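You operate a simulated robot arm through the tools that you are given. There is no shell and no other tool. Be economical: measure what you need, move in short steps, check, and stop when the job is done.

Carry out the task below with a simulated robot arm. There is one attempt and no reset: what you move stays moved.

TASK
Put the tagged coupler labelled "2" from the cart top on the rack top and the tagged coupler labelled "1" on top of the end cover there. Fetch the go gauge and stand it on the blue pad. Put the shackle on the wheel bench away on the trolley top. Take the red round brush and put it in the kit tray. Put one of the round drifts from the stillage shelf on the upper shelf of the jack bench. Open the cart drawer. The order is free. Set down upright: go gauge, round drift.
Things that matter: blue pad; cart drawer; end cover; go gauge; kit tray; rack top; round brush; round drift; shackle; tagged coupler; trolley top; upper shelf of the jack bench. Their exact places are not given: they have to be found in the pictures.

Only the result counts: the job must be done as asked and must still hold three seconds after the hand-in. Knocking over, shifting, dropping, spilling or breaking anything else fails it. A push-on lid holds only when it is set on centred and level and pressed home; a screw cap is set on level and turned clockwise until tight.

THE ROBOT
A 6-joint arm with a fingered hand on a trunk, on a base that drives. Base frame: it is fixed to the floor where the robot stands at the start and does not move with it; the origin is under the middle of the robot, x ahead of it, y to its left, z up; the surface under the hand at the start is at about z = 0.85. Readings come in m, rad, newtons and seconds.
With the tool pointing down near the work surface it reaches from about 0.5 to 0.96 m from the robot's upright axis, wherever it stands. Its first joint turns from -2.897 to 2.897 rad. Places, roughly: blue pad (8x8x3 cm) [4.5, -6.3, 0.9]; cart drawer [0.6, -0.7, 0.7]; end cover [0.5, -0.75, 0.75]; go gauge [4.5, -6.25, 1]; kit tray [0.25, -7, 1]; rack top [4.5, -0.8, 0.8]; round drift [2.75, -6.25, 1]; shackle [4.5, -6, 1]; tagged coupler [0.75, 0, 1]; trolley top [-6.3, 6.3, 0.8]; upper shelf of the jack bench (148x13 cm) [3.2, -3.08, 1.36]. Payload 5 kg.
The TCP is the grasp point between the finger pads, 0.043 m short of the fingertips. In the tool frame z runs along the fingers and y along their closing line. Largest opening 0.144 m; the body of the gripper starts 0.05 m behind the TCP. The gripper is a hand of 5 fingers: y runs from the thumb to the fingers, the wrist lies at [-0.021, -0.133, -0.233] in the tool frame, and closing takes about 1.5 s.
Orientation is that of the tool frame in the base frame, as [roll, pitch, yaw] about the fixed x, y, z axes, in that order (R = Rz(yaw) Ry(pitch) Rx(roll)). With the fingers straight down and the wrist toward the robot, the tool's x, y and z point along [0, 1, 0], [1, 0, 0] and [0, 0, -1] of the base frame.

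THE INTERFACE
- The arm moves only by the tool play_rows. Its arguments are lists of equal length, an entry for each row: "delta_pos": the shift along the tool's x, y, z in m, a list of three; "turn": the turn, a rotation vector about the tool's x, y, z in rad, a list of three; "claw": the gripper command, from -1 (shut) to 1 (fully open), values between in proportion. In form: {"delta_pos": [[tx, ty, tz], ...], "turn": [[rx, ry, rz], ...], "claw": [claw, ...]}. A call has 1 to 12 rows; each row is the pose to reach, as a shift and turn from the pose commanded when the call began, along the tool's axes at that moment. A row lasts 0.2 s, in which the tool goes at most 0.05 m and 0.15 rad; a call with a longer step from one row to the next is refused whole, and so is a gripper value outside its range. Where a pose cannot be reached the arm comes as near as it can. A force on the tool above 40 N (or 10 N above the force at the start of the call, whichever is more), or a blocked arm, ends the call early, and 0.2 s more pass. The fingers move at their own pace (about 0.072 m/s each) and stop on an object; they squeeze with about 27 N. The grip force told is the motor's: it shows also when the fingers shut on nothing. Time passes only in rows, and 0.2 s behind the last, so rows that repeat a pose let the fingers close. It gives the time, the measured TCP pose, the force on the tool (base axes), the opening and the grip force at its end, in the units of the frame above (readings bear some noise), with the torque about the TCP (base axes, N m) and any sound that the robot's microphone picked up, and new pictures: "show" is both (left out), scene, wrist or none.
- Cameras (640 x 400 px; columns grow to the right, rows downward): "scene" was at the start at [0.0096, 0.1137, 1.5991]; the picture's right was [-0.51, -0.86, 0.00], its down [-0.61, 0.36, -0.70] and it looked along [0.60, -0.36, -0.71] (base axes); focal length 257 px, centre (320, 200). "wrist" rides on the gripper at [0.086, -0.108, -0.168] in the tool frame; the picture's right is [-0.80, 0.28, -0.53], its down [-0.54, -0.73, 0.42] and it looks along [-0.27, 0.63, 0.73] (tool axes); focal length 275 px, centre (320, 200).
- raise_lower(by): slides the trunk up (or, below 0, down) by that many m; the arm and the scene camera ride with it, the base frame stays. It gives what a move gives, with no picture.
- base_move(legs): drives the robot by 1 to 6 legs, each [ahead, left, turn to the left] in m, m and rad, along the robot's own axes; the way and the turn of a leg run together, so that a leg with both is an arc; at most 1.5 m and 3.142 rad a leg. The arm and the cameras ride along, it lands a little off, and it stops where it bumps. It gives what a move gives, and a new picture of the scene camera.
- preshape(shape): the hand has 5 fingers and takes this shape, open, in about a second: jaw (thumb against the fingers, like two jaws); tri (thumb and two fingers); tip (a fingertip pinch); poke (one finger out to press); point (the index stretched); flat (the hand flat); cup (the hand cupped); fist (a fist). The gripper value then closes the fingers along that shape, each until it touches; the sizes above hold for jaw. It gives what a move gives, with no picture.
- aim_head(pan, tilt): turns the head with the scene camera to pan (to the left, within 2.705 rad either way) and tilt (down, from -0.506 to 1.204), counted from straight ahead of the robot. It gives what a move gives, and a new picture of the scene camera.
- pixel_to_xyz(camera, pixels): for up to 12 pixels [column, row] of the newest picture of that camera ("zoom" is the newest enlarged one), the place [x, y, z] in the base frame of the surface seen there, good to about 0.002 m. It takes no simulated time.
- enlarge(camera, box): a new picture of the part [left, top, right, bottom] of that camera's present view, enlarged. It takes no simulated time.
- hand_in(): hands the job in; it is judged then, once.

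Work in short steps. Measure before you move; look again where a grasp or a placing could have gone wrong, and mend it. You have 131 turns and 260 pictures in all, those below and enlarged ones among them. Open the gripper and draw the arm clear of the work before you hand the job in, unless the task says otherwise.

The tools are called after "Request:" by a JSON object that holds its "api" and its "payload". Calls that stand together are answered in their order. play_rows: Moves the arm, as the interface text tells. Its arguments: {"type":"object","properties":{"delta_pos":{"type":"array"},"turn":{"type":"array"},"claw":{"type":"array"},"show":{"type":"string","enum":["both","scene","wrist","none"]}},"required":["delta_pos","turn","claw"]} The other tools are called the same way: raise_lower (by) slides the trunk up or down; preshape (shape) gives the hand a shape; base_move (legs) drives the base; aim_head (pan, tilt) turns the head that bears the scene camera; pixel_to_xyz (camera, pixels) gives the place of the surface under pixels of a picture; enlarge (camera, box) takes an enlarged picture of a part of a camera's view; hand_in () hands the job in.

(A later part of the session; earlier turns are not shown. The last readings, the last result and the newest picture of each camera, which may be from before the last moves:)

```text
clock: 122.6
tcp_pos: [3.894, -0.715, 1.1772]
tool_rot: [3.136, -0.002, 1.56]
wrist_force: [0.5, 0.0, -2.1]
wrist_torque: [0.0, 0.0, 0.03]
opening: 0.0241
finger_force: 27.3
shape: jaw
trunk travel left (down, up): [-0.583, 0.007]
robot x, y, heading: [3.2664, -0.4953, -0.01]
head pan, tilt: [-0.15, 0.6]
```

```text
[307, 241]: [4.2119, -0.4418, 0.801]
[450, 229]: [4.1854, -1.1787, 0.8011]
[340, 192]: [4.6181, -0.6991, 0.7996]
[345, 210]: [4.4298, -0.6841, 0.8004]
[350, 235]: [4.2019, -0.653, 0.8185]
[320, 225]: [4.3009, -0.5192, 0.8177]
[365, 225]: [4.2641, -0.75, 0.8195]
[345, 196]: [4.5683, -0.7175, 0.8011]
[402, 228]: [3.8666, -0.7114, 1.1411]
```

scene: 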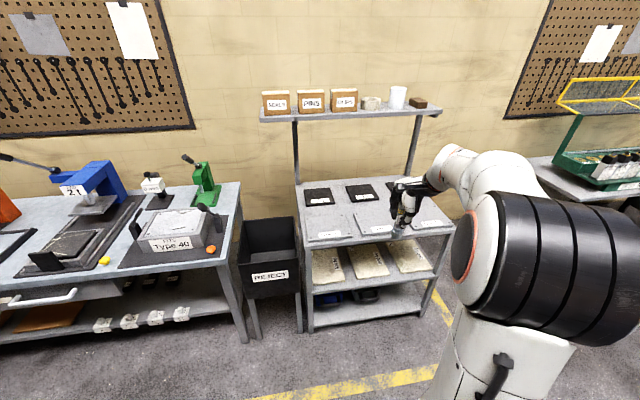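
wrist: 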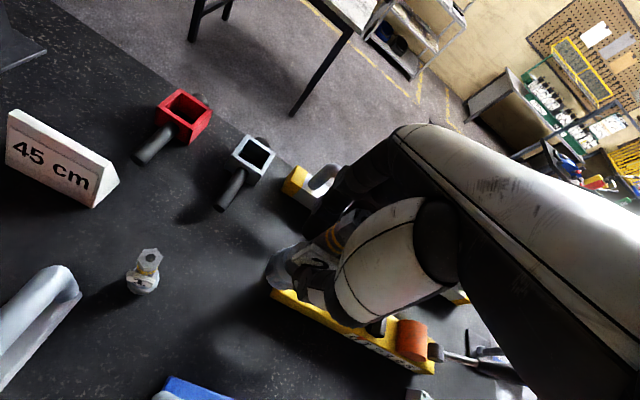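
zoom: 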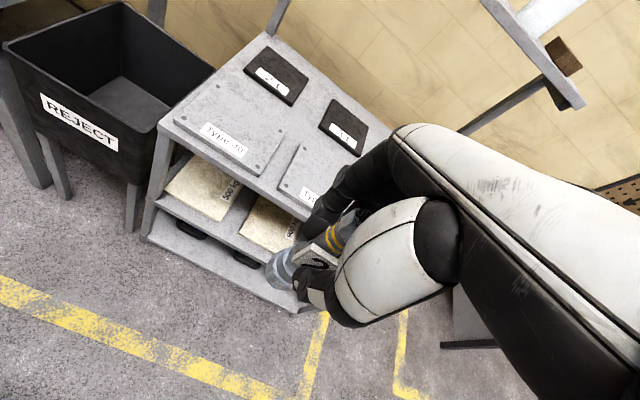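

I measure the free strip between the "2 t"/"3 t" plates and the front plates.

Request:
{"api": "enlarge", "payload": {"camera": "scene", "box": [285, 165, 465, 265]}}

Request:
{"api": "pixel_to_xyz", "payload": {"camera": "zoom", "pixels": [[200, 120], [205, 150], [200, 175], [190, 190], [120, 168], [140, 202], [177, 158], [238, 152], [250, 195], [207, 200], [345, 165], [230, 190]]}}

```text
3.56 times, centred on (375, 215) of scene
```

zoom: 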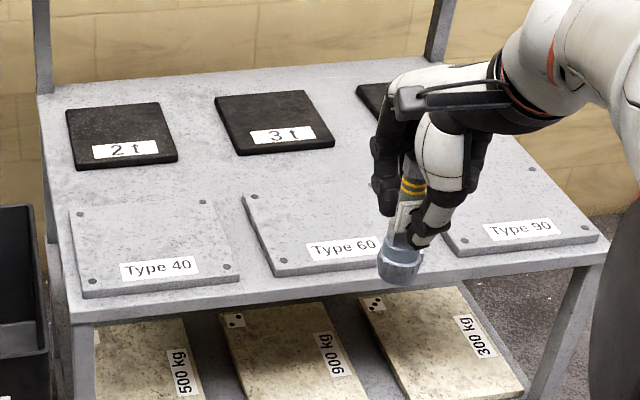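

```text
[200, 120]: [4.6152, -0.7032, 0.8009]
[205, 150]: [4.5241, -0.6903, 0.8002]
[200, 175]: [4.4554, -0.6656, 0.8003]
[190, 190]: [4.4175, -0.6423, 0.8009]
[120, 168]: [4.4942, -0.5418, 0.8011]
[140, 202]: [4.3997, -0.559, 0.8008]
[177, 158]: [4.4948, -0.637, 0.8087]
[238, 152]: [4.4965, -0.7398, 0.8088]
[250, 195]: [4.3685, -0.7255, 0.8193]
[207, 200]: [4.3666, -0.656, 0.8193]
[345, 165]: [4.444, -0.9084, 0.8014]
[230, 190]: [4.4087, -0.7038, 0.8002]
```

Free strip: x 4.40–4.49 around y -0.69, surface z 0.800. I drive ahead 0.42.

Request:
{"api": "base_move", "payload": {"legs": [[0.42, 0.02, 0.01]]}}

```text
clock: 125.2
tcp_pos: [4.3176, -0.6849, 1.1758]
tool_rot: [3.138, -0.002, 1.577]
wrist_force: [0.4, -0.3, -2.5]
wrist_torque: [-0.03, 0.03, -0.01]
opening: 0.0241
finger_force: 27.1
shape: jaw
trunk travel left (down, up): [-0.583, 0.007]
robot x, y, heading: [3.6887, -0.4798, 0.01]
head pan, tilt: [-0.15, 0.6]
```

scene: 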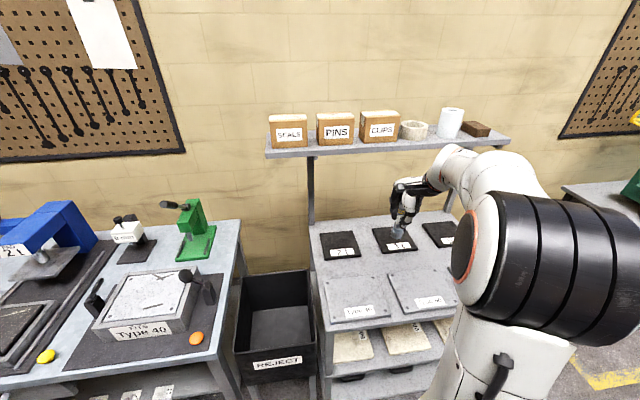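

Now forward 0.122 and down to TCP z 0.899.

Request:
{"api": "play_rows", "payload": {"delta_pos": [[-0.003, 0.04, 0.0], [-0.005, 0.08, 0.0], [-0.005, 0.122, 0.02], [-0.005, 0.122, 0.06], [-0.005, 0.122, 0.1], [-0.005, 0.122, 0.14], [-0.005, 0.122, 0.18], [-0.005, 0.122, 0.21], [-0.005, 0.122, 0.24], [-0.005, 0.122, 0.26], [-0.005, 0.122, 0.27]], "turn": [[0, 0, 0], [0, 0, 0], [0, 0, 0], [0, 0, 0], [0, 0, 0], [0, 0, 0], [0, 0, 0], [0, 0, 0], [0, 0, 0], [0, 0, 0], [0, 0, 0]], "claw": [-1, -1, -1, -1, -1, -1, -1, -1, -1, -1, -1]}}

Request:
{"api": "enlarge", "payload": {"camera": "scene", "box": [310, 200, 470, 300]}}

```text
clock: 127.6
tcp_pos: [4.4398, -0.6902, 0.9069]
tool_rot: [3.136, -0.002, 1.575]
wrist_force: [-0.9, 1.1, -1.9]
wrist_torque: [-0.02, 0.02, 0.01]
opening: 0.0238
finger_force: 26.9
shape: jaw
trunk travel left (down, up): [-0.583, 0.007]
robot x, y, heading: [3.6875, -0.4776, 0.014]
head pan, tilt: [-0.15, 0.6]
```

scene: 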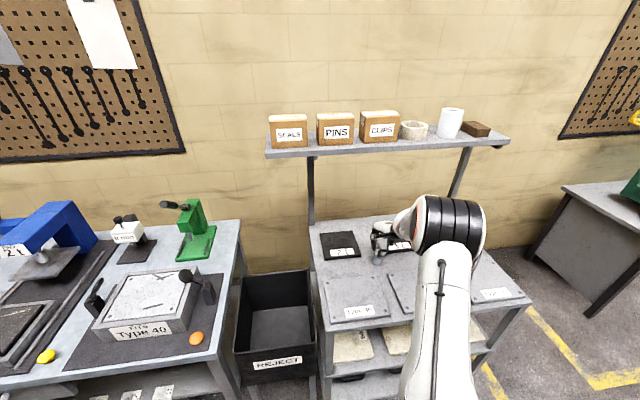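
wrist: 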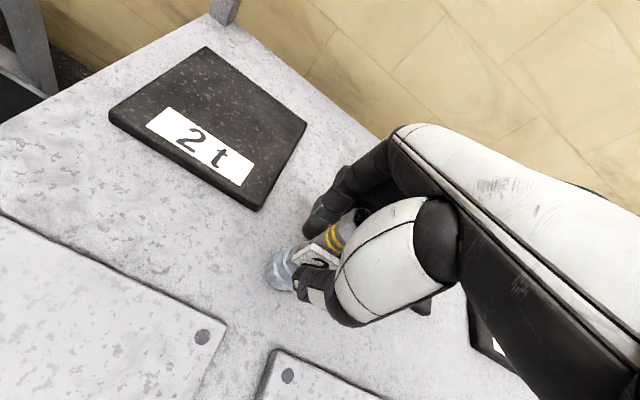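

```text
4.00 times, centred on (390, 250) of scene
```

zoom: 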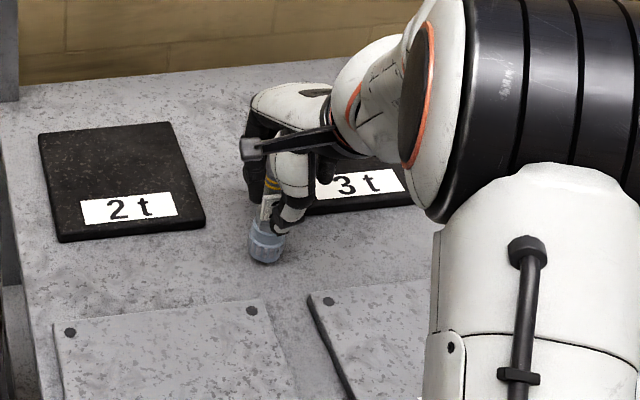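

Free floor below. I lower the last ~1 cm until contact, then release.

Request:
{"api": "play_rows", "payload": {"delta_pos": [[0, 0, 0.004], [0, 0, 0.008], [0, 0, 0.01], [0, 0, 0.01]], "turn": [[0, 0, 0], [0, 0, 0], [0, 0, 0], [0, 0, 0]], "claw": [-1, -1, -1, -1], "show": "none"}}

Request:
{"api": "play_rows", "payload": {"delta_pos": [[0, 0, 0], [0, 0, 0], [0, 0, 0], [0, 0, 0], [0, 0, 0], [0, 0, 0]], "turn": [[0, 0, 0], [0, 0, 0], [0, 0, 0], [0, 0, 0], [0, 0, 0], [0, 0, 0]], "claw": [-0.4, -0.1, 0.25, 0.25, 0.25, 0.25], "show": "wrist"}}

```text
clock: 128.6
tcp_pos: [4.4399, -0.6895, 0.8972]
tool_rot: [3.136, -0.003, 1.577]
wrist_force: [0.0, -0.2, -2.4]
wrist_torque: [0.0, 0.02, -0.03]
opening: 0.0237
finger_force: 26.9
shape: jaw
trunk travel left (down, up): [-0.583, 0.007]
robot x, y, heading: [3.6848, -0.4797, 0.008]
head pan, tilt: [-0.15, 0.6]
```

```text
clock: 130.0
tcp_pos: [4.4399, -0.6903, 0.897]
tool_rot: [3.137, -0.002, 1.577]
wrist_force: [0.1, 0.3, -0.4]
wrist_torque: [0.02, -0.03, 0.01]
opening: 0.0896
finger_force: 0.1
shape: jaw
trunk travel left (down, up): [-0.583, 0.007]
robot x, y, heading: [3.6866, -0.4756, 0.008]
head pan, tilt: [-0.15, 0.6]
```

wrist: 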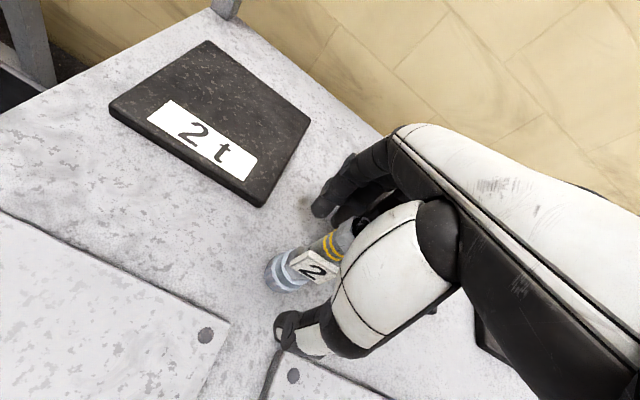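

Standing free. I raise the hand and verify.

Request:
{"api": "play_rows", "payload": {"delta_pos": [[0, 0, -0.04], [0, 0, -0.08], [0, 0, -0.12], [0, 0, -0.16], [0, 0, -0.2], [0, 0, -0.24], [0, 0, -0.28], [0, -0.04, -0.3], [0, -0.08, -0.3], [0, -0.12, -0.3]], "turn": [[0, 0, 0], [0, 0, 0], [0, 0, 0], [0, 0, 0], [0, 0, 0], [0, 0, 0], [0, 0, 0], [0, 0, 0], [0, 0, 0], [0, 0, 0]], "claw": [0.25, 0.25, 0.25, 0.25, 0.25, 0.25, 0.25, 0.25, 0.25, 0.25]}}

```text
clock: 132.2
tcp_pos: [4.3177, -0.6904, 1.1979]
tool_rot: [3.136, -0.001, 1.576]
wrist_force: [0.7, -0.5, -0.1]
wrist_torque: [-0.02, 0.02, 0.02]
opening: 0.0897
finger_force: 0.1
shape: jaw
trunk travel left (down, up): [-0.583, 0.007]
robot x, y, heading: [3.6888, -0.4765, 0.007]
head pan, tilt: [-0.15, 0.6]
```

scene: 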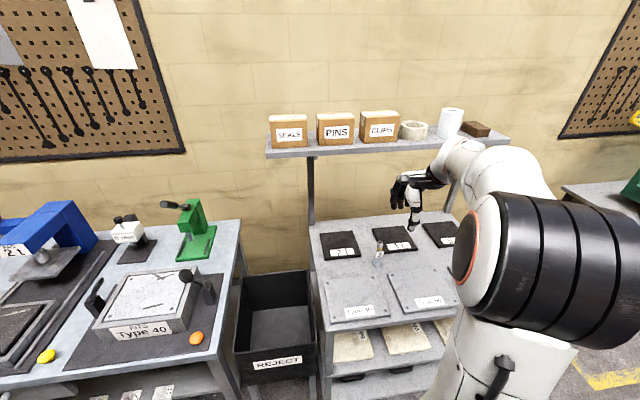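
wrist: 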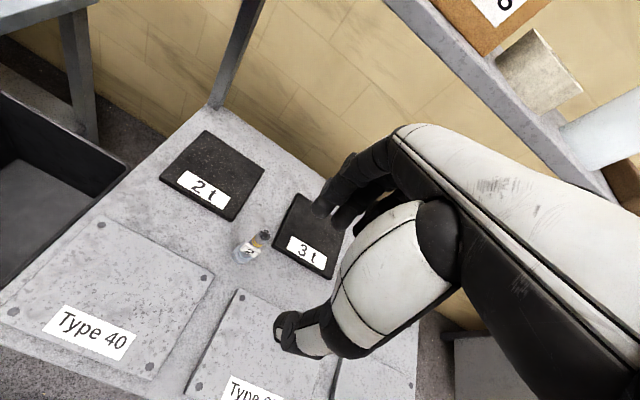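

Coupler 2 stands on the rack top. I back off, turn right to face −y and go down the corridor to the wheel bench.

Request:
{"api": "base_move", "payload": {"legs": [[-0.27, 0, 0], [0, 0, -1.578], [0.9, 0.3, 0]]}}

Request:
{"api": "aim_head", "payload": {"pan": 0.0, "tilt": 0.3}}

```text
clock: 142.5
tcp_pos: [3.4883, -2.0086, 1.1977]
tool_rot: [3.138, -0.001, -0.016]
wrist_force: [-1.1, 0.1, 0.1]
wrist_torque: [-0.02, -0.03, -0.02]
opening: 0.0899
finger_force: 0.0
shape: jaw
trunk travel left (down, up): [-0.583, 0.007]
robot x, y, heading: [3.7144, -1.3826, -1.581]
head pan, tilt: [-0.15, 0.6]
```

scene: 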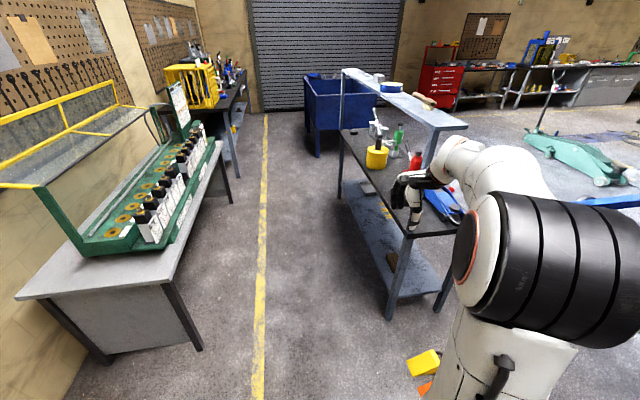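

```text
clock: 143.3
tcp_pos: [3.4882, -2.0089, 1.1973]
tool_rot: [3.136, -0.003, -0.015]
wrist_force: [-1.0, 0.1, 0.3]
wrist_torque: [-0.01, 0.01, 0.03]
opening: 0.0899
finger_force: 0.0
shape: jaw
trunk travel left (down, up): [-0.583, 0.007]
robot x, y, heading: [3.7139, -1.3808, -1.58]
head pan, tilt: [0.0, 0.3]
```

scene: 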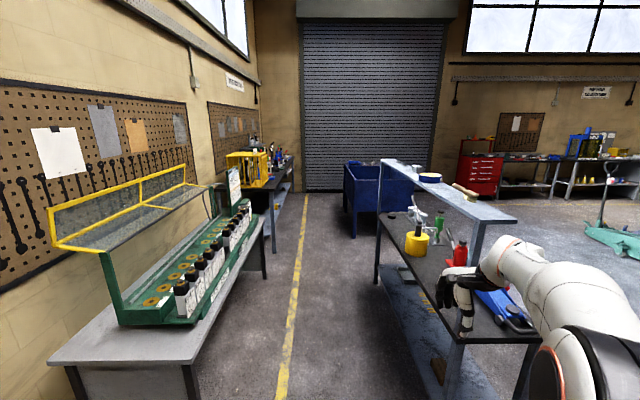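

I measure the corridor, the jack bench's upper shelf, and distant benches.

Request:
{"api": "pixel_to_xyz", "payload": {"camera": "scene", "pixels": [[380, 218], [455, 340], [195, 350], [262, 215], [383, 160], [480, 222], [515, 220], [400, 162], [273, 180], [292, 160], [348, 180], [430, 177]]}}

Request:
{"api": "enlarge", "payload": {"camera": "scene", "box": [210, 120, 370, 220]}}

Request:
{"api": "enlarge", "payload": {"camera": "scene", "box": [360, 140, 520, 240]}}

```text
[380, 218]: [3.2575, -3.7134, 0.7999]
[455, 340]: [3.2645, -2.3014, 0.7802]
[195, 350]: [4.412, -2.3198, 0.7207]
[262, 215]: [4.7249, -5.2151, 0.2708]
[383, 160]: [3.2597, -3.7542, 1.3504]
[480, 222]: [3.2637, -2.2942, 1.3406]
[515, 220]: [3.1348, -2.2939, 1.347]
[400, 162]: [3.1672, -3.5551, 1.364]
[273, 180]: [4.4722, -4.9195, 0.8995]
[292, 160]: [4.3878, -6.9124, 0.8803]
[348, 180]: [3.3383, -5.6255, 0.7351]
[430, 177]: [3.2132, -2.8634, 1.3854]
```

```text
4.00 times, centred on (290, 170) of scene
```

zoom: 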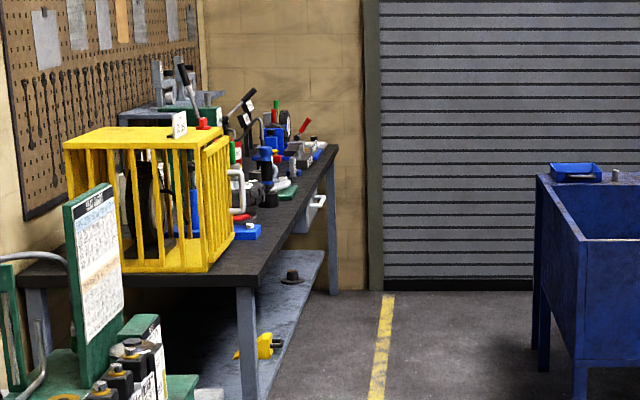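

```text
4.00 times, centred on (440, 190) of scene
```

zoom: 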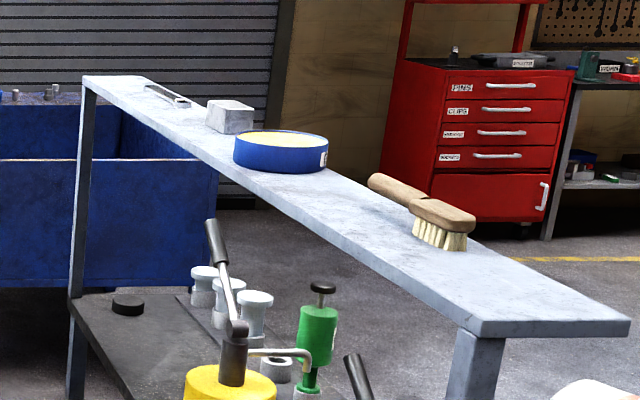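

Corridor is x 3.26–4.41; wheel bench front x≈4.4, stillage side x≈3.34. I drive to y ≈ −5.0 and look.

Request:
{"api": "base_move", "payload": {"legs": [[0.3, 0.12, 0.01], [1.5, 0, 0], [1.5, 0, 0]]}}

Request:
{"api": "aim_head", "payload": {"pan": 0.6, "tilt": 0.45}}

Request:
{"api": "aim_head", "payload": {"pan": -0.3, "tilt": 0.5}}

```text
clock: 159.4
tcp_pos: [3.6061, -5.2962, 1.1968]
tool_rot: [3.139, -0.001, -0.001]
wrist_force: [0.3, 0.2, 0.9]
wrist_torque: [0.01, -0.01, 0.01]
opening: 0.0897
finger_force: 0.1
shape: jaw
trunk travel left (down, up): [-0.583, 0.007]
robot x, y, heading: [3.8206, -4.6652, -1.565]
head pan, tilt: [0.0, 0.3]
```

scene: 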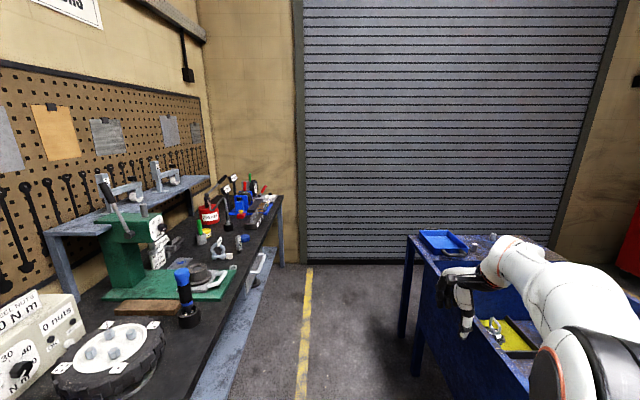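

```text
clock: 160.4
tcp_pos: [3.6042, -5.2958, 1.1964]
tool_rot: [3.138, -0.001, -0.002]
wrist_force: [0.1, 0.9, -1.0]
wrist_torque: [-0.04, -0.03, 0.0]
opening: 0.0895
finger_force: 0.1
shape: jaw
trunk travel left (down, up): [-0.583, 0.007]
robot x, y, heading: [3.8197, -4.6663, -1.573]
head pan, tilt: [0.6, 0.45]
```

scene: 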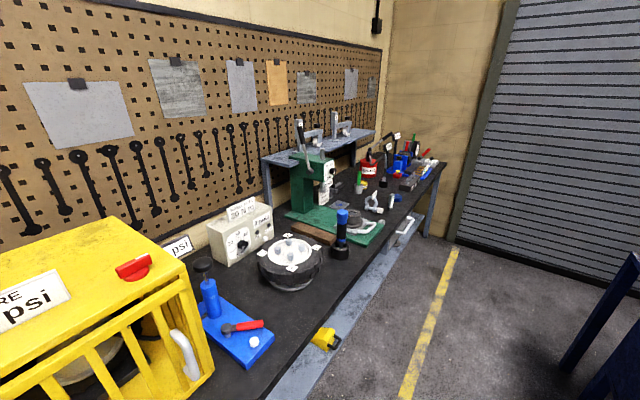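

```text
clock: 161.6
tcp_pos: [3.6048, -5.296, 1.1972]
tool_rot: [3.136, -0.002, -0.003]
wrist_force: [-1.3, 0.7, 0.3]
wrist_torque: [0.0, 0.01, 0.01]
opening: 0.09
finger_force: 0.1
shape: jaw
trunk travel left (down, up): [-0.583, 0.007]
robot x, y, heading: [3.8232, -4.6657, -1.571]
head pan, tilt: [-0.3, 0.499]
```

scene: 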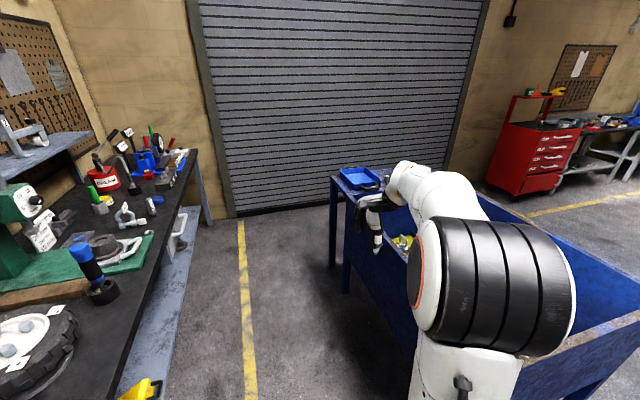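

Request:
{"api": "aim_head", "payload": {"pan": 0.35, "tilt": 0.4}}

Request:
{"api": "enlarge", "payload": {"camera": "scene", "box": [200, 130, 400, 255]}}

```text
clock: 162.7
tcp_pos: [3.6058, -5.2957, 1.1966]
tool_rot: [3.137, -0.002, -0.001]
wrist_force: [0.4, -0.4, -0.5]
wrist_torque: [0.01, 0.03, 0.0]
opening: 0.09
finger_force: 0.0
shape: jaw
trunk travel left (down, up): [-0.583, 0.007]
robot x, y, heading: [3.8208, -4.6697, -1.571]
head pan, tilt: [0.351, 0.4]
```

scene: 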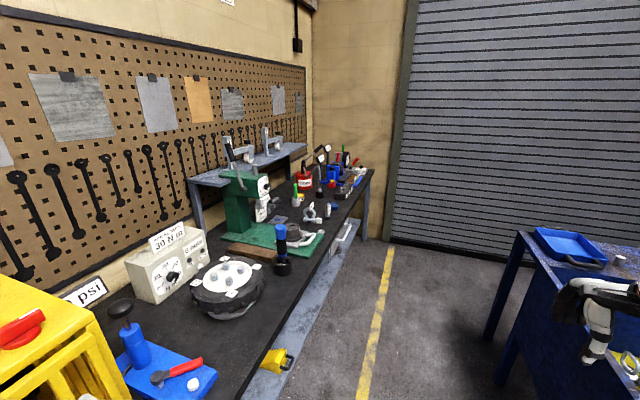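

```text
3.20 times, centred on (300, 192) of scene
```

zoom: 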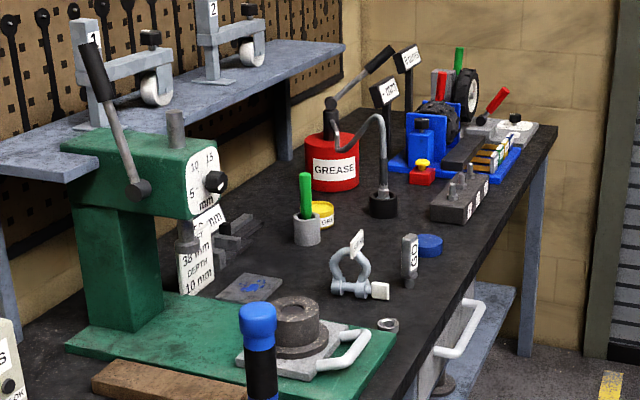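

I see the shackle, the "GO" gauge and a blue disc near zoom (427,245). I measure them.

Request:
{"api": "pixel_to_xyz", "payload": {"camera": "zoom", "pixels": [[412, 238], [410, 262], [410, 283], [427, 237], [441, 248], [418, 242], [350, 250], [372, 290], [340, 290], [248, 290], [388, 323], [430, 298]]}}

Request:
{"api": "enlarge", "payload": {"camera": "scene", "box": [290, 190, 350, 228]}}

```text
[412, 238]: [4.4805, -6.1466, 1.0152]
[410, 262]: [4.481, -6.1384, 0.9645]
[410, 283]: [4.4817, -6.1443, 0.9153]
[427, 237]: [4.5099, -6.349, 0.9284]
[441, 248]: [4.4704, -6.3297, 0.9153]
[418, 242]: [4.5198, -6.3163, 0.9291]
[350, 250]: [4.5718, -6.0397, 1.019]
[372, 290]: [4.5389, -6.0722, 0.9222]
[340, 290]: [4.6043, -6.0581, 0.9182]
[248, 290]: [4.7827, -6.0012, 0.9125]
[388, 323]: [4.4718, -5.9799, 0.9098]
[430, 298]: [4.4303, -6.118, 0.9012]
```

```text
10.53 times, centred on (320, 209) of scene
```

zoom: 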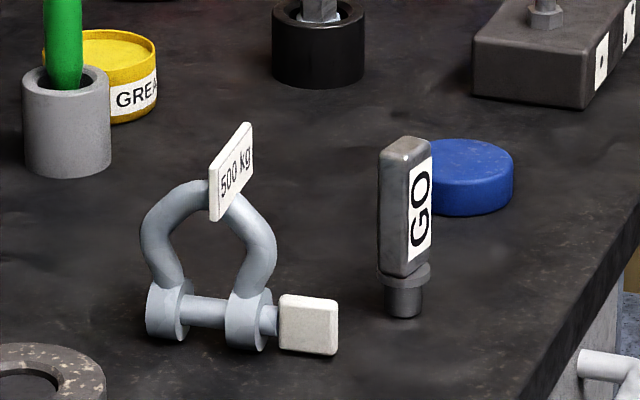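

Gauge at [4.49,-6.145] (base 0.90, top 1.015), blue pad centre ≈[4.505,-6.335], top 0.929. I pull the arm in, drive alongside, and turn to face the bench.

Request:
{"api": "play_rows", "payload": {"delta_pos": [[0, -0.04, -0.01], [0, -0.08, -0.02], [0, -0.12, -0.03], [0, -0.15, -0.04]], "turn": [[0, 0, 0], [0, 0, 0], [0, 0, 0], [0, 0, 0]], "claw": [0, 0, 0, 0], "show": "none"}}

Request:
{"api": "base_move", "payload": {"legs": [[1.25, 0.0, 0.0], [0, 0, 1.571]]}}

Request:
{"api": "aim_head", "payload": {"pan": -0.2, "tilt": 0.7}}

```text
clock: 163.7
tcp_pos: [3.6061, -5.1432, 1.2365]
tool_rot: [3.135, -0.002, -0.001]
wrist_force: [-0.2, 0.0, 0.4]
wrist_torque: [-0.03, 0.03, 0.03]
opening: 0.0725
finger_force: 0.1
shape: jaw
trunk travel left (down, up): [-0.583, 0.007]
robot x, y, heading: [3.8197, -4.6668, -1.569]
head pan, tilt: [0.351, 0.4]
```

```text
clock: 173.8
tcp_pos: [4.2914, -6.131, 1.2369]
tool_rot: [3.135, -0.003, 1.558]
wrist_force: [0.6, -0.1, 0.0]
wrist_torque: [0.03, 0.02, 0.0]
opening: 0.0721
finger_force: 0.1
shape: jaw
trunk travel left (down, up): [-0.583, 0.007]
robot x, y, heading: [3.8168, -5.9084, -0.01]
head pan, tilt: [0.351, 0.4]
```

scene: 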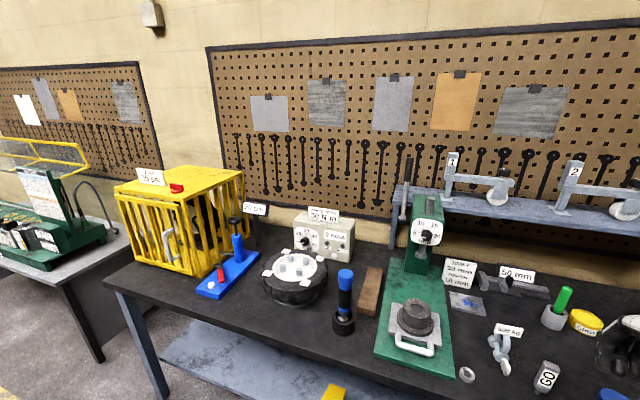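

```text
clock: 174.7
tcp_pos: [4.2925, -6.1309, 1.2369]
tool_rot: [3.137, -0.003, 1.559]
wrist_force: [-0.1, -0.3, -0.1]
wrist_torque: [0.0, 0.0, 0.0]
opening: 0.0722
finger_force: 0.0
shape: jaw
trunk travel left (down, up): [-0.583, 0.007]
robot x, y, heading: [3.8166, -5.911, -0.008]
head pan, tilt: [-0.201, 0.7]
```

scene: 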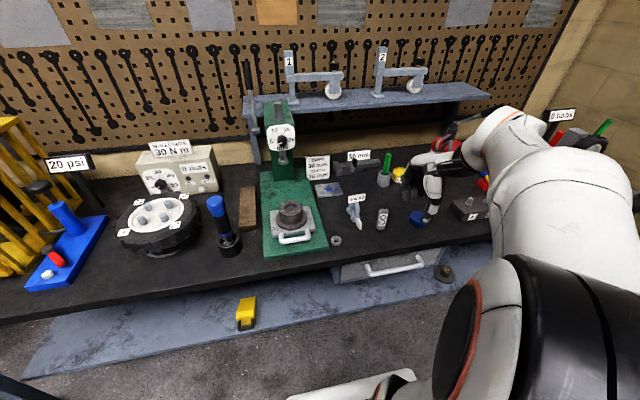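

Request:
{"api": "enlarge", "payload": {"camera": "scene", "box": [320, 170, 480, 270]}}

Request:
{"api": "enlarge", "payload": {"camera": "wrist", "box": [1, 1, 639, 399]}}

```text
4.00 times, centred on (400, 220) of scene
```

zoom: 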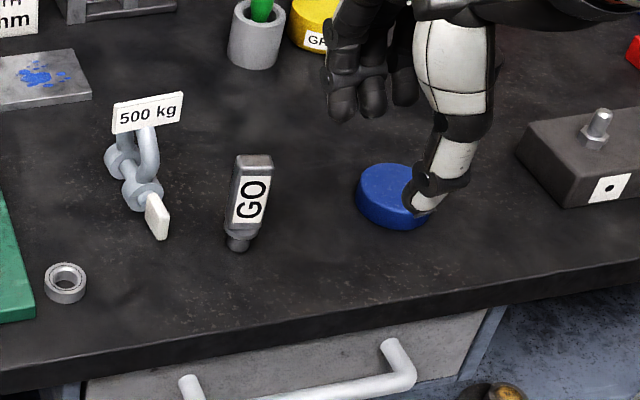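

```text
1.00 times, centred on (320, 200) of wrist (not enlarged: the box is as wide or as high as the picture)
```

zoom: 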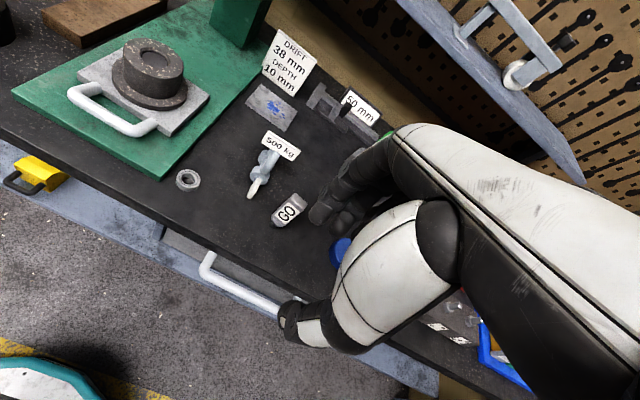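

Request:
{"api": "enlarge", "payload": {"camera": "scene", "box": [320, 170, 480, 270]}}

Request:
{"api": "pixel_to_xyz", "payload": {"camera": "zoom", "pixels": [[240, 160], [268, 160], [232, 190], [250, 200], [238, 243], [385, 170], [362, 195], [390, 195], [395, 228], [420, 180], [158, 220], [150, 110]]}}

```text
4.00 times, centred on (400, 220) of scene
```

zoom: 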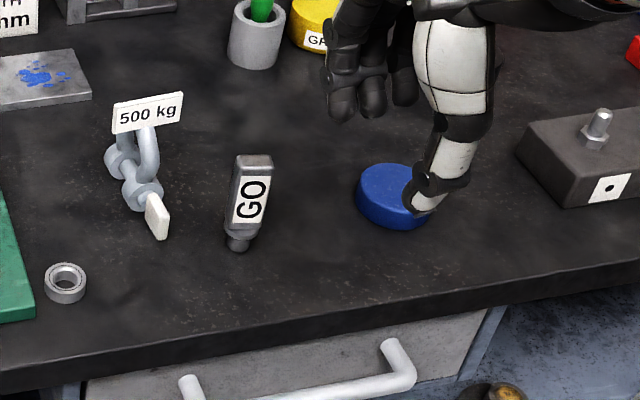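

```text
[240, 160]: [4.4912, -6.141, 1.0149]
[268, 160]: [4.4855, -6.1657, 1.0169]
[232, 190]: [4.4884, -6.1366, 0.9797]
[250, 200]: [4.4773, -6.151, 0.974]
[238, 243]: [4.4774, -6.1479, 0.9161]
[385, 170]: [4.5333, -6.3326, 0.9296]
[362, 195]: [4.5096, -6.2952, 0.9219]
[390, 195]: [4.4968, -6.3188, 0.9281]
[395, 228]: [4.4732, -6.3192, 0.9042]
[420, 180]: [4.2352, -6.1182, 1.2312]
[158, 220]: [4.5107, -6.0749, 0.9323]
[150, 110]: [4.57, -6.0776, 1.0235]
```

Gauge centre ≈[4.489,-6.152]; I move above it and down to TCP z 0.985.

Request:
{"api": "play_rows", "payload": {"delta_pos": [[-0.005, 0.045, 0], [-0.01, 0.09, 0], [-0.015, 0.135, 0], [-0.019, 0.18, 0], [-0.019, 0.197, 0.03], [-0.019, 0.197, 0.07], [-0.019, 0.197, 0.11], [-0.019, 0.197, 0.15], [-0.019, 0.197, 0.19], [-0.019, 0.197, 0.22], [-0.019, 0.197, 0.24], [-0.019, 0.197, 0.252]], "turn": [[0, 0, 0], [0, 0, 0], [0, 0, 0], [0, 0, 0], [0, 0, 0], [0, 0, 0], [0, 0, 0], [0, 0, 0], [0, 0, 0], [0, 0, 0], [0, 0, 0], [0, 0, 0]], "claw": [0, 0, 0, 0, 0, 0, 0, 0, 0, 0, 0, 0]}}

Request:
{"api": "enlarge", "payload": {"camera": "scene", "box": [320, 170, 480, 270]}}

```text
clock: 177.3
tcp_pos: [4.49, -6.1508, 0.9831]
tool_rot: [3.137, -0.001, 1.558]
wrist_force: [-0.1, -0.3, 0.6]
wrist_torque: [0.01, 0.03, 0.0]
opening: 0.072
finger_force: 0.1
shape: jaw
trunk travel left (down, up): [-0.583, 0.007]
robot x, y, heading: [3.8179, -5.9138, -0.013]
head pan, tilt: [-0.201, 0.7]
```

scene: 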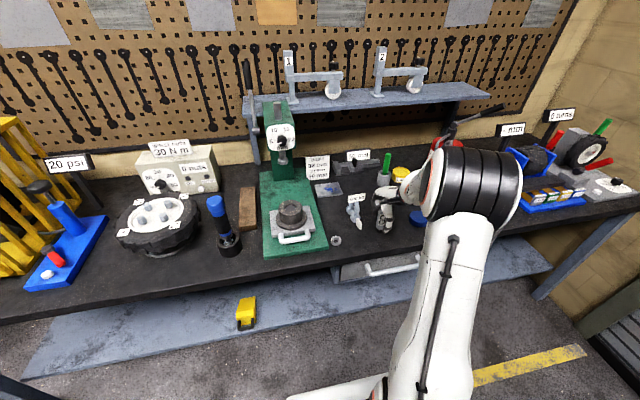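
wrist: 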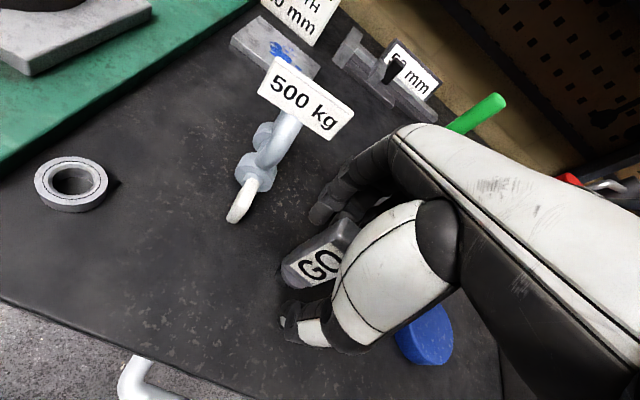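

```text
4.00 times, centred on (400, 220) of scene
```

zoom: 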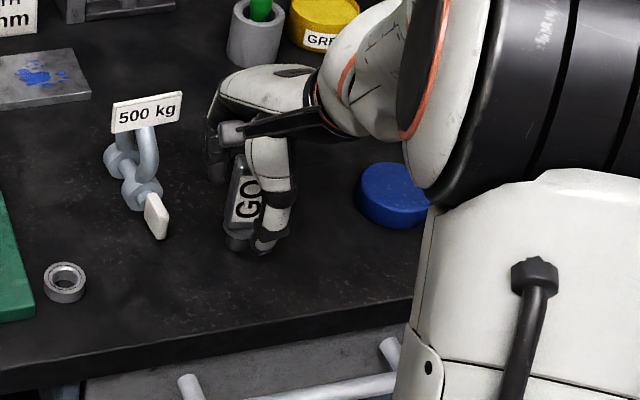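

The gauge is between thumb and fingers. I close, then lift 0.08.

Request:
{"api": "play_rows", "payload": {"delta_pos": [[0, 0, 0], [0, 0, 0], [0, 0, 0], [0, 0, 0], [0, 0, 0], [0, 0, 0], [0, 0, -0.03], [0, 0, -0.06], [0, 0, -0.08]], "turn": [[0, 0, 0], [0, 0, 0], [0, 0, 0], [0, 0, 0], [0, 0, 0], [0, 0, 0], [0, 0, 0], [0, 0, 0], [0, 0, 0]], "claw": [-1, -1, -1, -1, -1, -1, -1, -1, -1]}}

Request:
{"api": "enlarge", "payload": {"camera": "scene", "box": [320, 170, 480, 270]}}

```text
clock: 179.3
tcp_pos: [4.4899, -6.1504, 1.0655]
tool_rot: [3.137, -0.001, 1.559]
wrist_force: [0.5, 0.1, -1.3]
wrist_torque: [0.02, -0.02, 0.03]
opening: 0.017
finger_force: 27.4
shape: jaw
trunk travel left (down, up): [-0.583, 0.007]
robot x, y, heading: [3.817, -5.908, -0.009]
head pan, tilt: [-0.201, 0.7]
```

scene: 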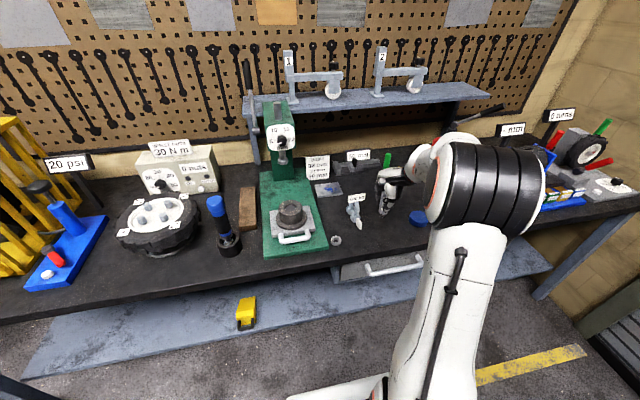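
wrist: 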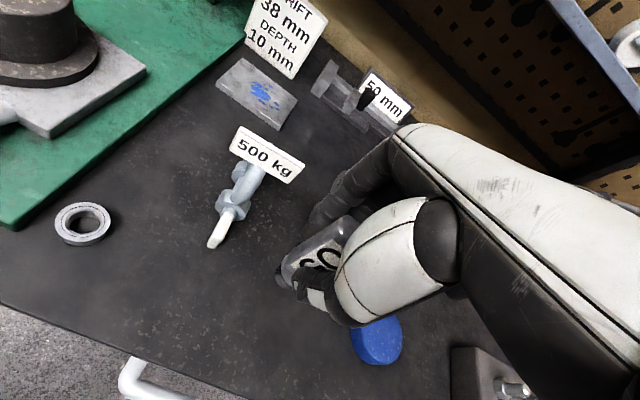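

```text
4.00 times, centred on (400, 220) of scene
```

zoom: 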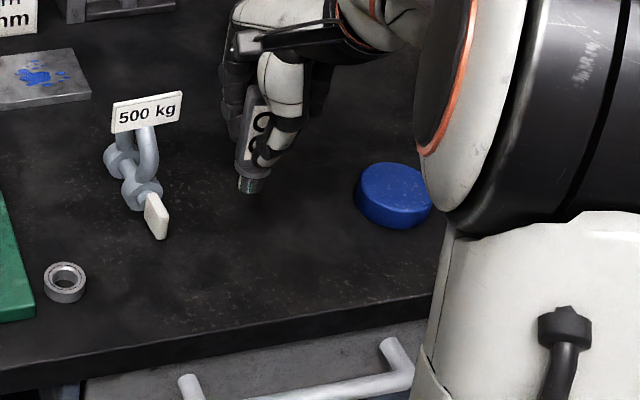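

Held. I measure the pad outline precisely now.

Request:
{"api": "pixel_to_xyz", "payload": {"camera": "zoom", "pixels": [[394, 180], [394, 165], [394, 202], [358, 188], [429, 190], [394, 230], [248, 185], [300, 230], [250, 120]]}}

```text
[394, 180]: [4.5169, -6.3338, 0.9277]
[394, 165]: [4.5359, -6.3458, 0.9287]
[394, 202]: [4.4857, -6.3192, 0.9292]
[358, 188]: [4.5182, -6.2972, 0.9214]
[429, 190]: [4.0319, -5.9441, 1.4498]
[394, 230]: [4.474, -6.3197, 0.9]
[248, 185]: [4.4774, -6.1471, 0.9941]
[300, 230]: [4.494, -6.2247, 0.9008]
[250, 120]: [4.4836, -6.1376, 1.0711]
```

Pad centre ≈[4.509,-6.335], top 0.929. I carry the gauge over and lower to TCP z ≈1.013.

Request:
{"api": "play_rows", "payload": {"delta_pos": [[-0.046, 0.005, 0], [-0.092, 0.011, 0], [-0.138, 0.016, 0], [-0.1833, 0.0212, 0], [-0.1833, 0.0212, 0.02], [-0.1833, 0.0212, 0.035], [-0.1833, 0.0212, 0.045], [-0.1833, 0.0212, 0.05]], "turn": [[0, 0, 0], [0, 0, 0], [0, 0, 0], [0, 0, 0], [0, 0, 0], [0, 0, 0], [0, 0, 0], [0, 0, 0]], "claw": [-1, -1, -1, -1, -1, -1, -1, -1]}}

Request:
{"api": "enlarge", "payload": {"camera": "scene", "box": [360, 170, 480, 245]}}

```text
clock: 181.1
tcp_pos: [4.5081, -6.3349, 1.0147]
tool_rot: [3.139, -0.002, 1.56]
wrist_force: [-0.3, 0.2, -2.9]
wrist_torque: [0.0, -0.01, 0.0]
opening: 0.0171
finger_force: 26.6
shape: jaw
trunk travel left (down, up): [-0.583, 0.007]
robot x, y, heading: [3.8149, -5.9091, -0.008]
head pan, tilt: [-0.201, 0.7]
```

scene: 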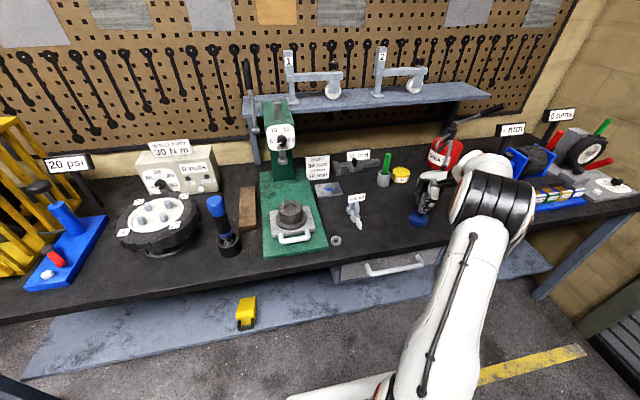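
wrist: 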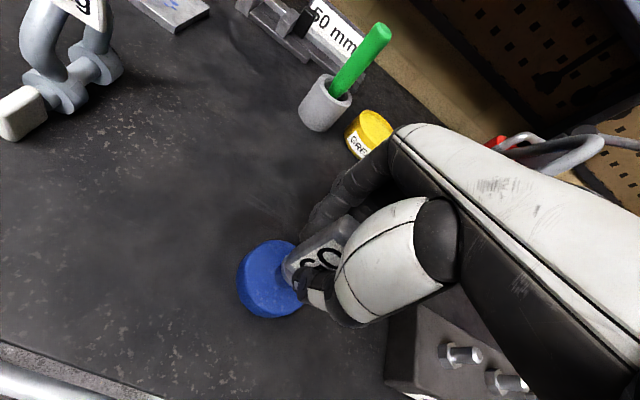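

```text
5.33 times, centred on (420, 208) of scene
```

zoom: 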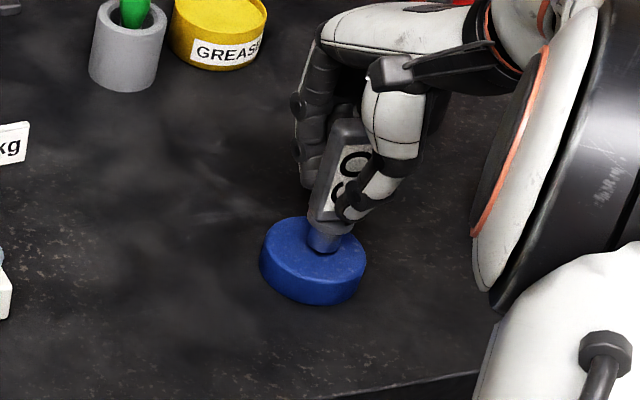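

Well centred. I lower the last few mm, release, and rise.

Request:
{"api": "play_rows", "payload": {"delta_pos": [[0, 0, 0.002], [0, 0, 0.003], [0, 0, 0.003]], "turn": [[0, 0, 0], [0, 0, 0], [0, 0, 0]], "claw": [-1, -1, -1], "show": "none"}}

Request:
{"api": "play_rows", "payload": {"delta_pos": [[0, 0, 0], [0, 0, 0], [0, 0, 0], [0, 0, 0], [0, 0, 0], [0, 0, -0.03], [0, 0, -0.07], [0, 0, -0.11], [0, 0, -0.15], [0, 0, -0.19]], "turn": [[0, 0, 0], [0, 0, 0], [0, 0, 0], [0, 0, 0], [0, 0, 0], [0, 0, 0], [0, 0, 0], [0, 0, 0], [0, 0, 0], [0, 0, 0]], "claw": [-0.6, -0.3, 0, 0, 0, 0, 0, 0, 0, 0]}}

Request:
{"api": "enlarge", "payload": {"camera": "scene", "box": [320, 170, 480, 270]}}

```text
clock: 181.9
tcp_pos: [4.5087, -6.3339, 1.0127]
tool_rot: [3.137, -0.003, 1.558]
wrist_force: [-0.7, -0.4, 1.0]
wrist_torque: [0.0, 0.0, 0.0]
opening: 0.0174
finger_force: 27.3
shape: jaw
trunk travel left (down, up): [-0.583, 0.007]
robot x, y, heading: [3.8146, -5.9128, -0.011]
head pan, tilt: [-0.201, 0.7]
```

```text
clock: 184.1
tcp_pos: [4.5074, -6.3343, 1.2027]
tool_rot: [3.139, -0.003, 1.558]
wrist_force: [0.1, 0.3, -0.2]
wrist_torque: [0.03, -0.01, -0.01]
opening: 0.0716
finger_force: 0.1
shape: jaw
trunk travel left (down, up): [-0.583, 0.007]
robot x, y, heading: [3.8192, -5.9088, -0.011]
head pan, tilt: [-0.201, 0.7]
```

scene: 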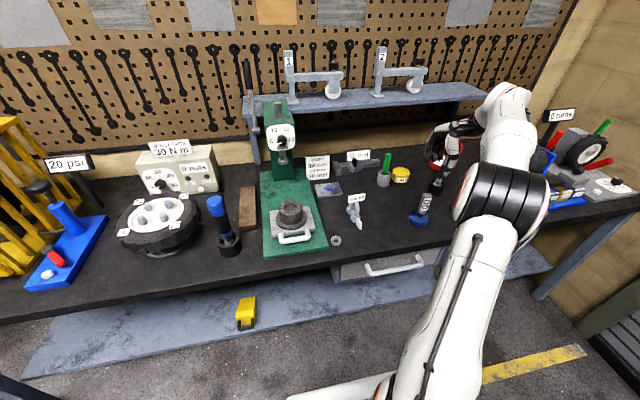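
wrist: 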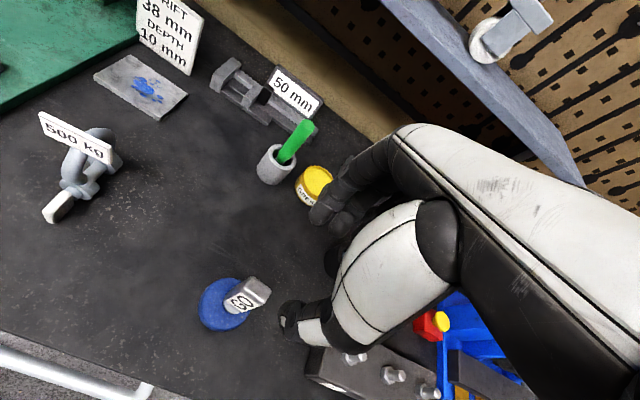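

```text
4.00 times, centred on (400, 220) of scene
```

zoom: 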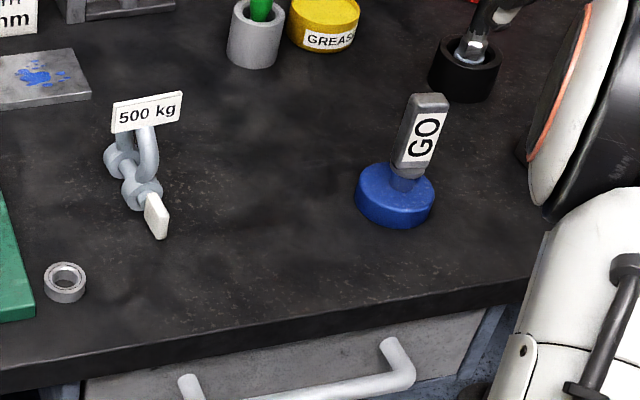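

The gauge stands on the pad; I check it's upright by measuring, and check the drift location via the head.

Request:
{"api": "pixel_to_xyz", "payload": {"camera": "zoom", "pixels": [[428, 98], [422, 140], [415, 165], [403, 183], [406, 130], [398, 165]]}}

Request:
{"api": "aim_head", "payload": {"pan": -1.7, "tilt": 0.7}}

Request:
{"api": "aim_head", "payload": {"pan": -2.4, "tilt": 0.7}}

```text
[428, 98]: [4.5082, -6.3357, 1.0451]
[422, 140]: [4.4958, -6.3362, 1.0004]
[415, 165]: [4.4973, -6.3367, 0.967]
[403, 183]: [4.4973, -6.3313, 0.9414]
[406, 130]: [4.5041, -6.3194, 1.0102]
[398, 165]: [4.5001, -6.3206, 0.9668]
```

```text
clock: 185.7
tcp_pos: [4.5078, -6.3361, 1.2007]
tool_rot: [3.136, -0.002, 1.56]
wrist_force: [0.2, -0.1, 0.8]
wrist_torque: [0.0, 0.0, 0.0]
opening: 0.0716
finger_force: 0.1
shape: jaw
trunk travel left (down, up): [-0.583, 0.007]
robot x, y, heading: [3.8128, -5.9075, -0.008]
head pan, tilt: [-1.7, 0.7]
```

scene: 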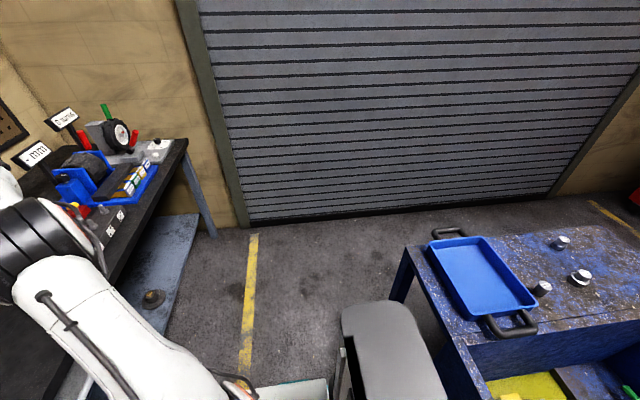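

```text
clock: 186.8
tcp_pos: [4.5074, -6.3338, 1.202]
tool_rot: [3.137, -0.001, 1.559]
wrist_force: [0.0, 0.0, -0.1]
wrist_torque: [-0.02, 0.05, -0.02]
opening: 0.0716
finger_force: 0.0
shape: jaw
trunk travel left (down, up): [-0.583, 0.007]
robot x, y, heading: [3.8124, -5.907, -0.004]
head pan, tilt: [-2.4, 0.7]
```

scene: 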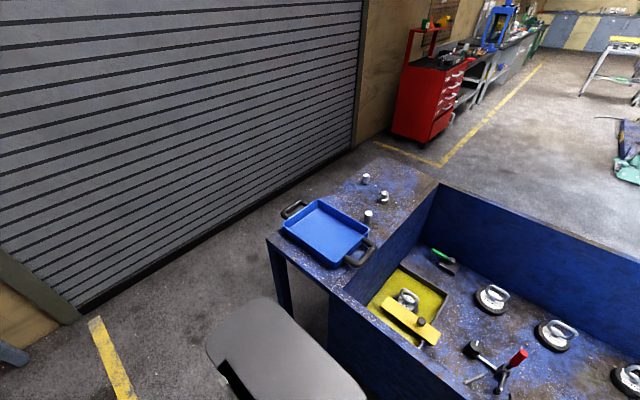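

The gauge is upright. The stillage shelf carries three round studs; I zoom on them.

Request:
{"api": "enlarge", "payload": {"camera": "scene", "box": [270, 160, 430, 260]}}

Request:
{"api": "pixel_to_xyz", "payload": {"camera": "zoom", "pixels": [[380, 68], [382, 90], [455, 140], [450, 160], [392, 215], [393, 240], [440, 100], [150, 200], [300, 250], [560, 110], [420, 60], [20, 330]]}}

```text
4.00 times, centred on (350, 210) of scene
```

zoom: 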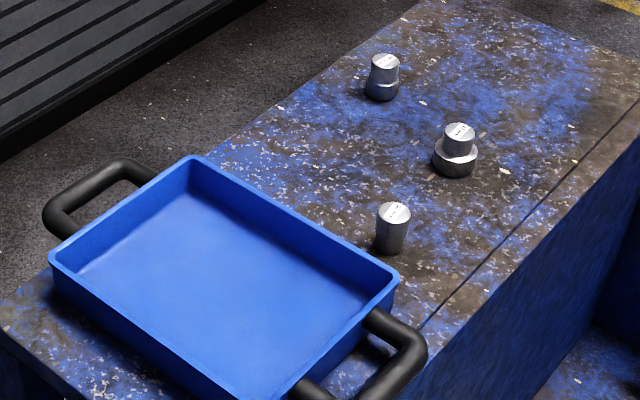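

```text
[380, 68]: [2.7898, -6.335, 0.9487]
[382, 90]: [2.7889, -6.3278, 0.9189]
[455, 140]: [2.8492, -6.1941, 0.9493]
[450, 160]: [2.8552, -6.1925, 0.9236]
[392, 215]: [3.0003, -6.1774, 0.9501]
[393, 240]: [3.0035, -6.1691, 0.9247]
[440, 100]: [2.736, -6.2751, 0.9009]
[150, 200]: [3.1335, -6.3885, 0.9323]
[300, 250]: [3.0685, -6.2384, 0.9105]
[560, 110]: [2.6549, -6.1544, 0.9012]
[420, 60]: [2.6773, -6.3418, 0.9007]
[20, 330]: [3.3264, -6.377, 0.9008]
```

I zoom in to read labels on their tops.

Request:
{"api": "enlarge", "payload": {"camera": "scene", "box": [356, 168, 396, 193]}}

Request:
{"api": "enlarge", "payload": {"camera": "scene", "box": [356, 200, 396, 225]}}

Request:
{"api": "enlarge", "payload": {"camera": "scene", "box": [364, 183, 404, 208]}}

```text
16.00 times, centred on (376, 180) of scene
```

zoom: 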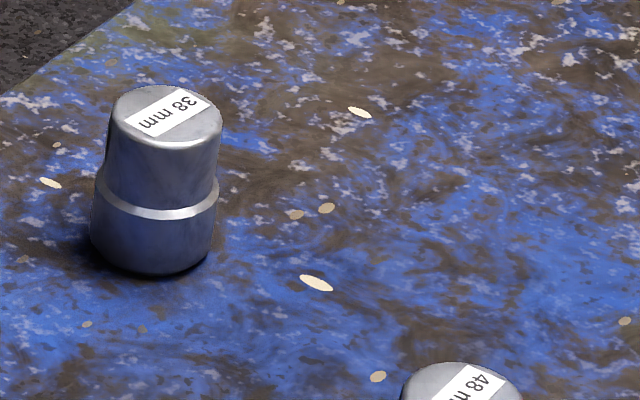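

```text
16.00 times, centred on (376, 212) of scene
```

zoom: 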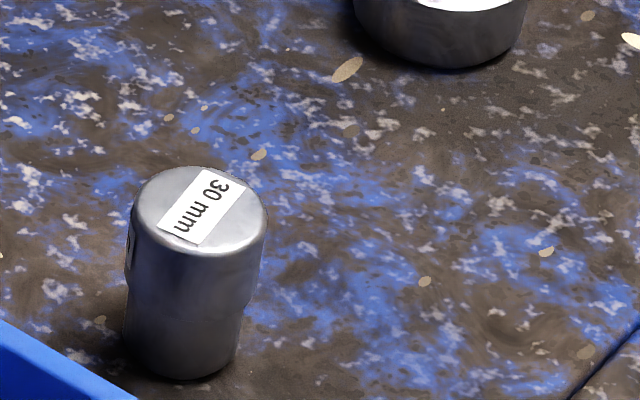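

```text
16.00 times, centred on (384, 196) of scene
```

zoom: 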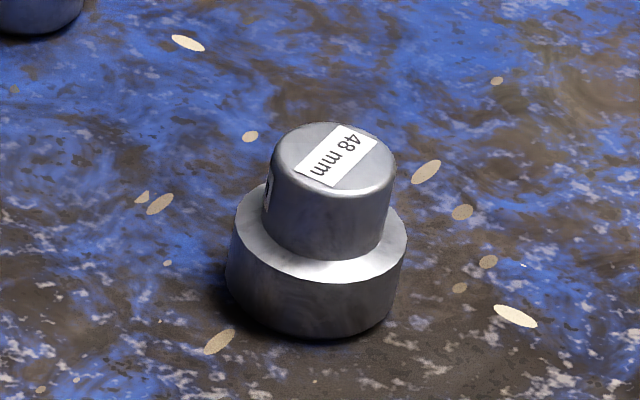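

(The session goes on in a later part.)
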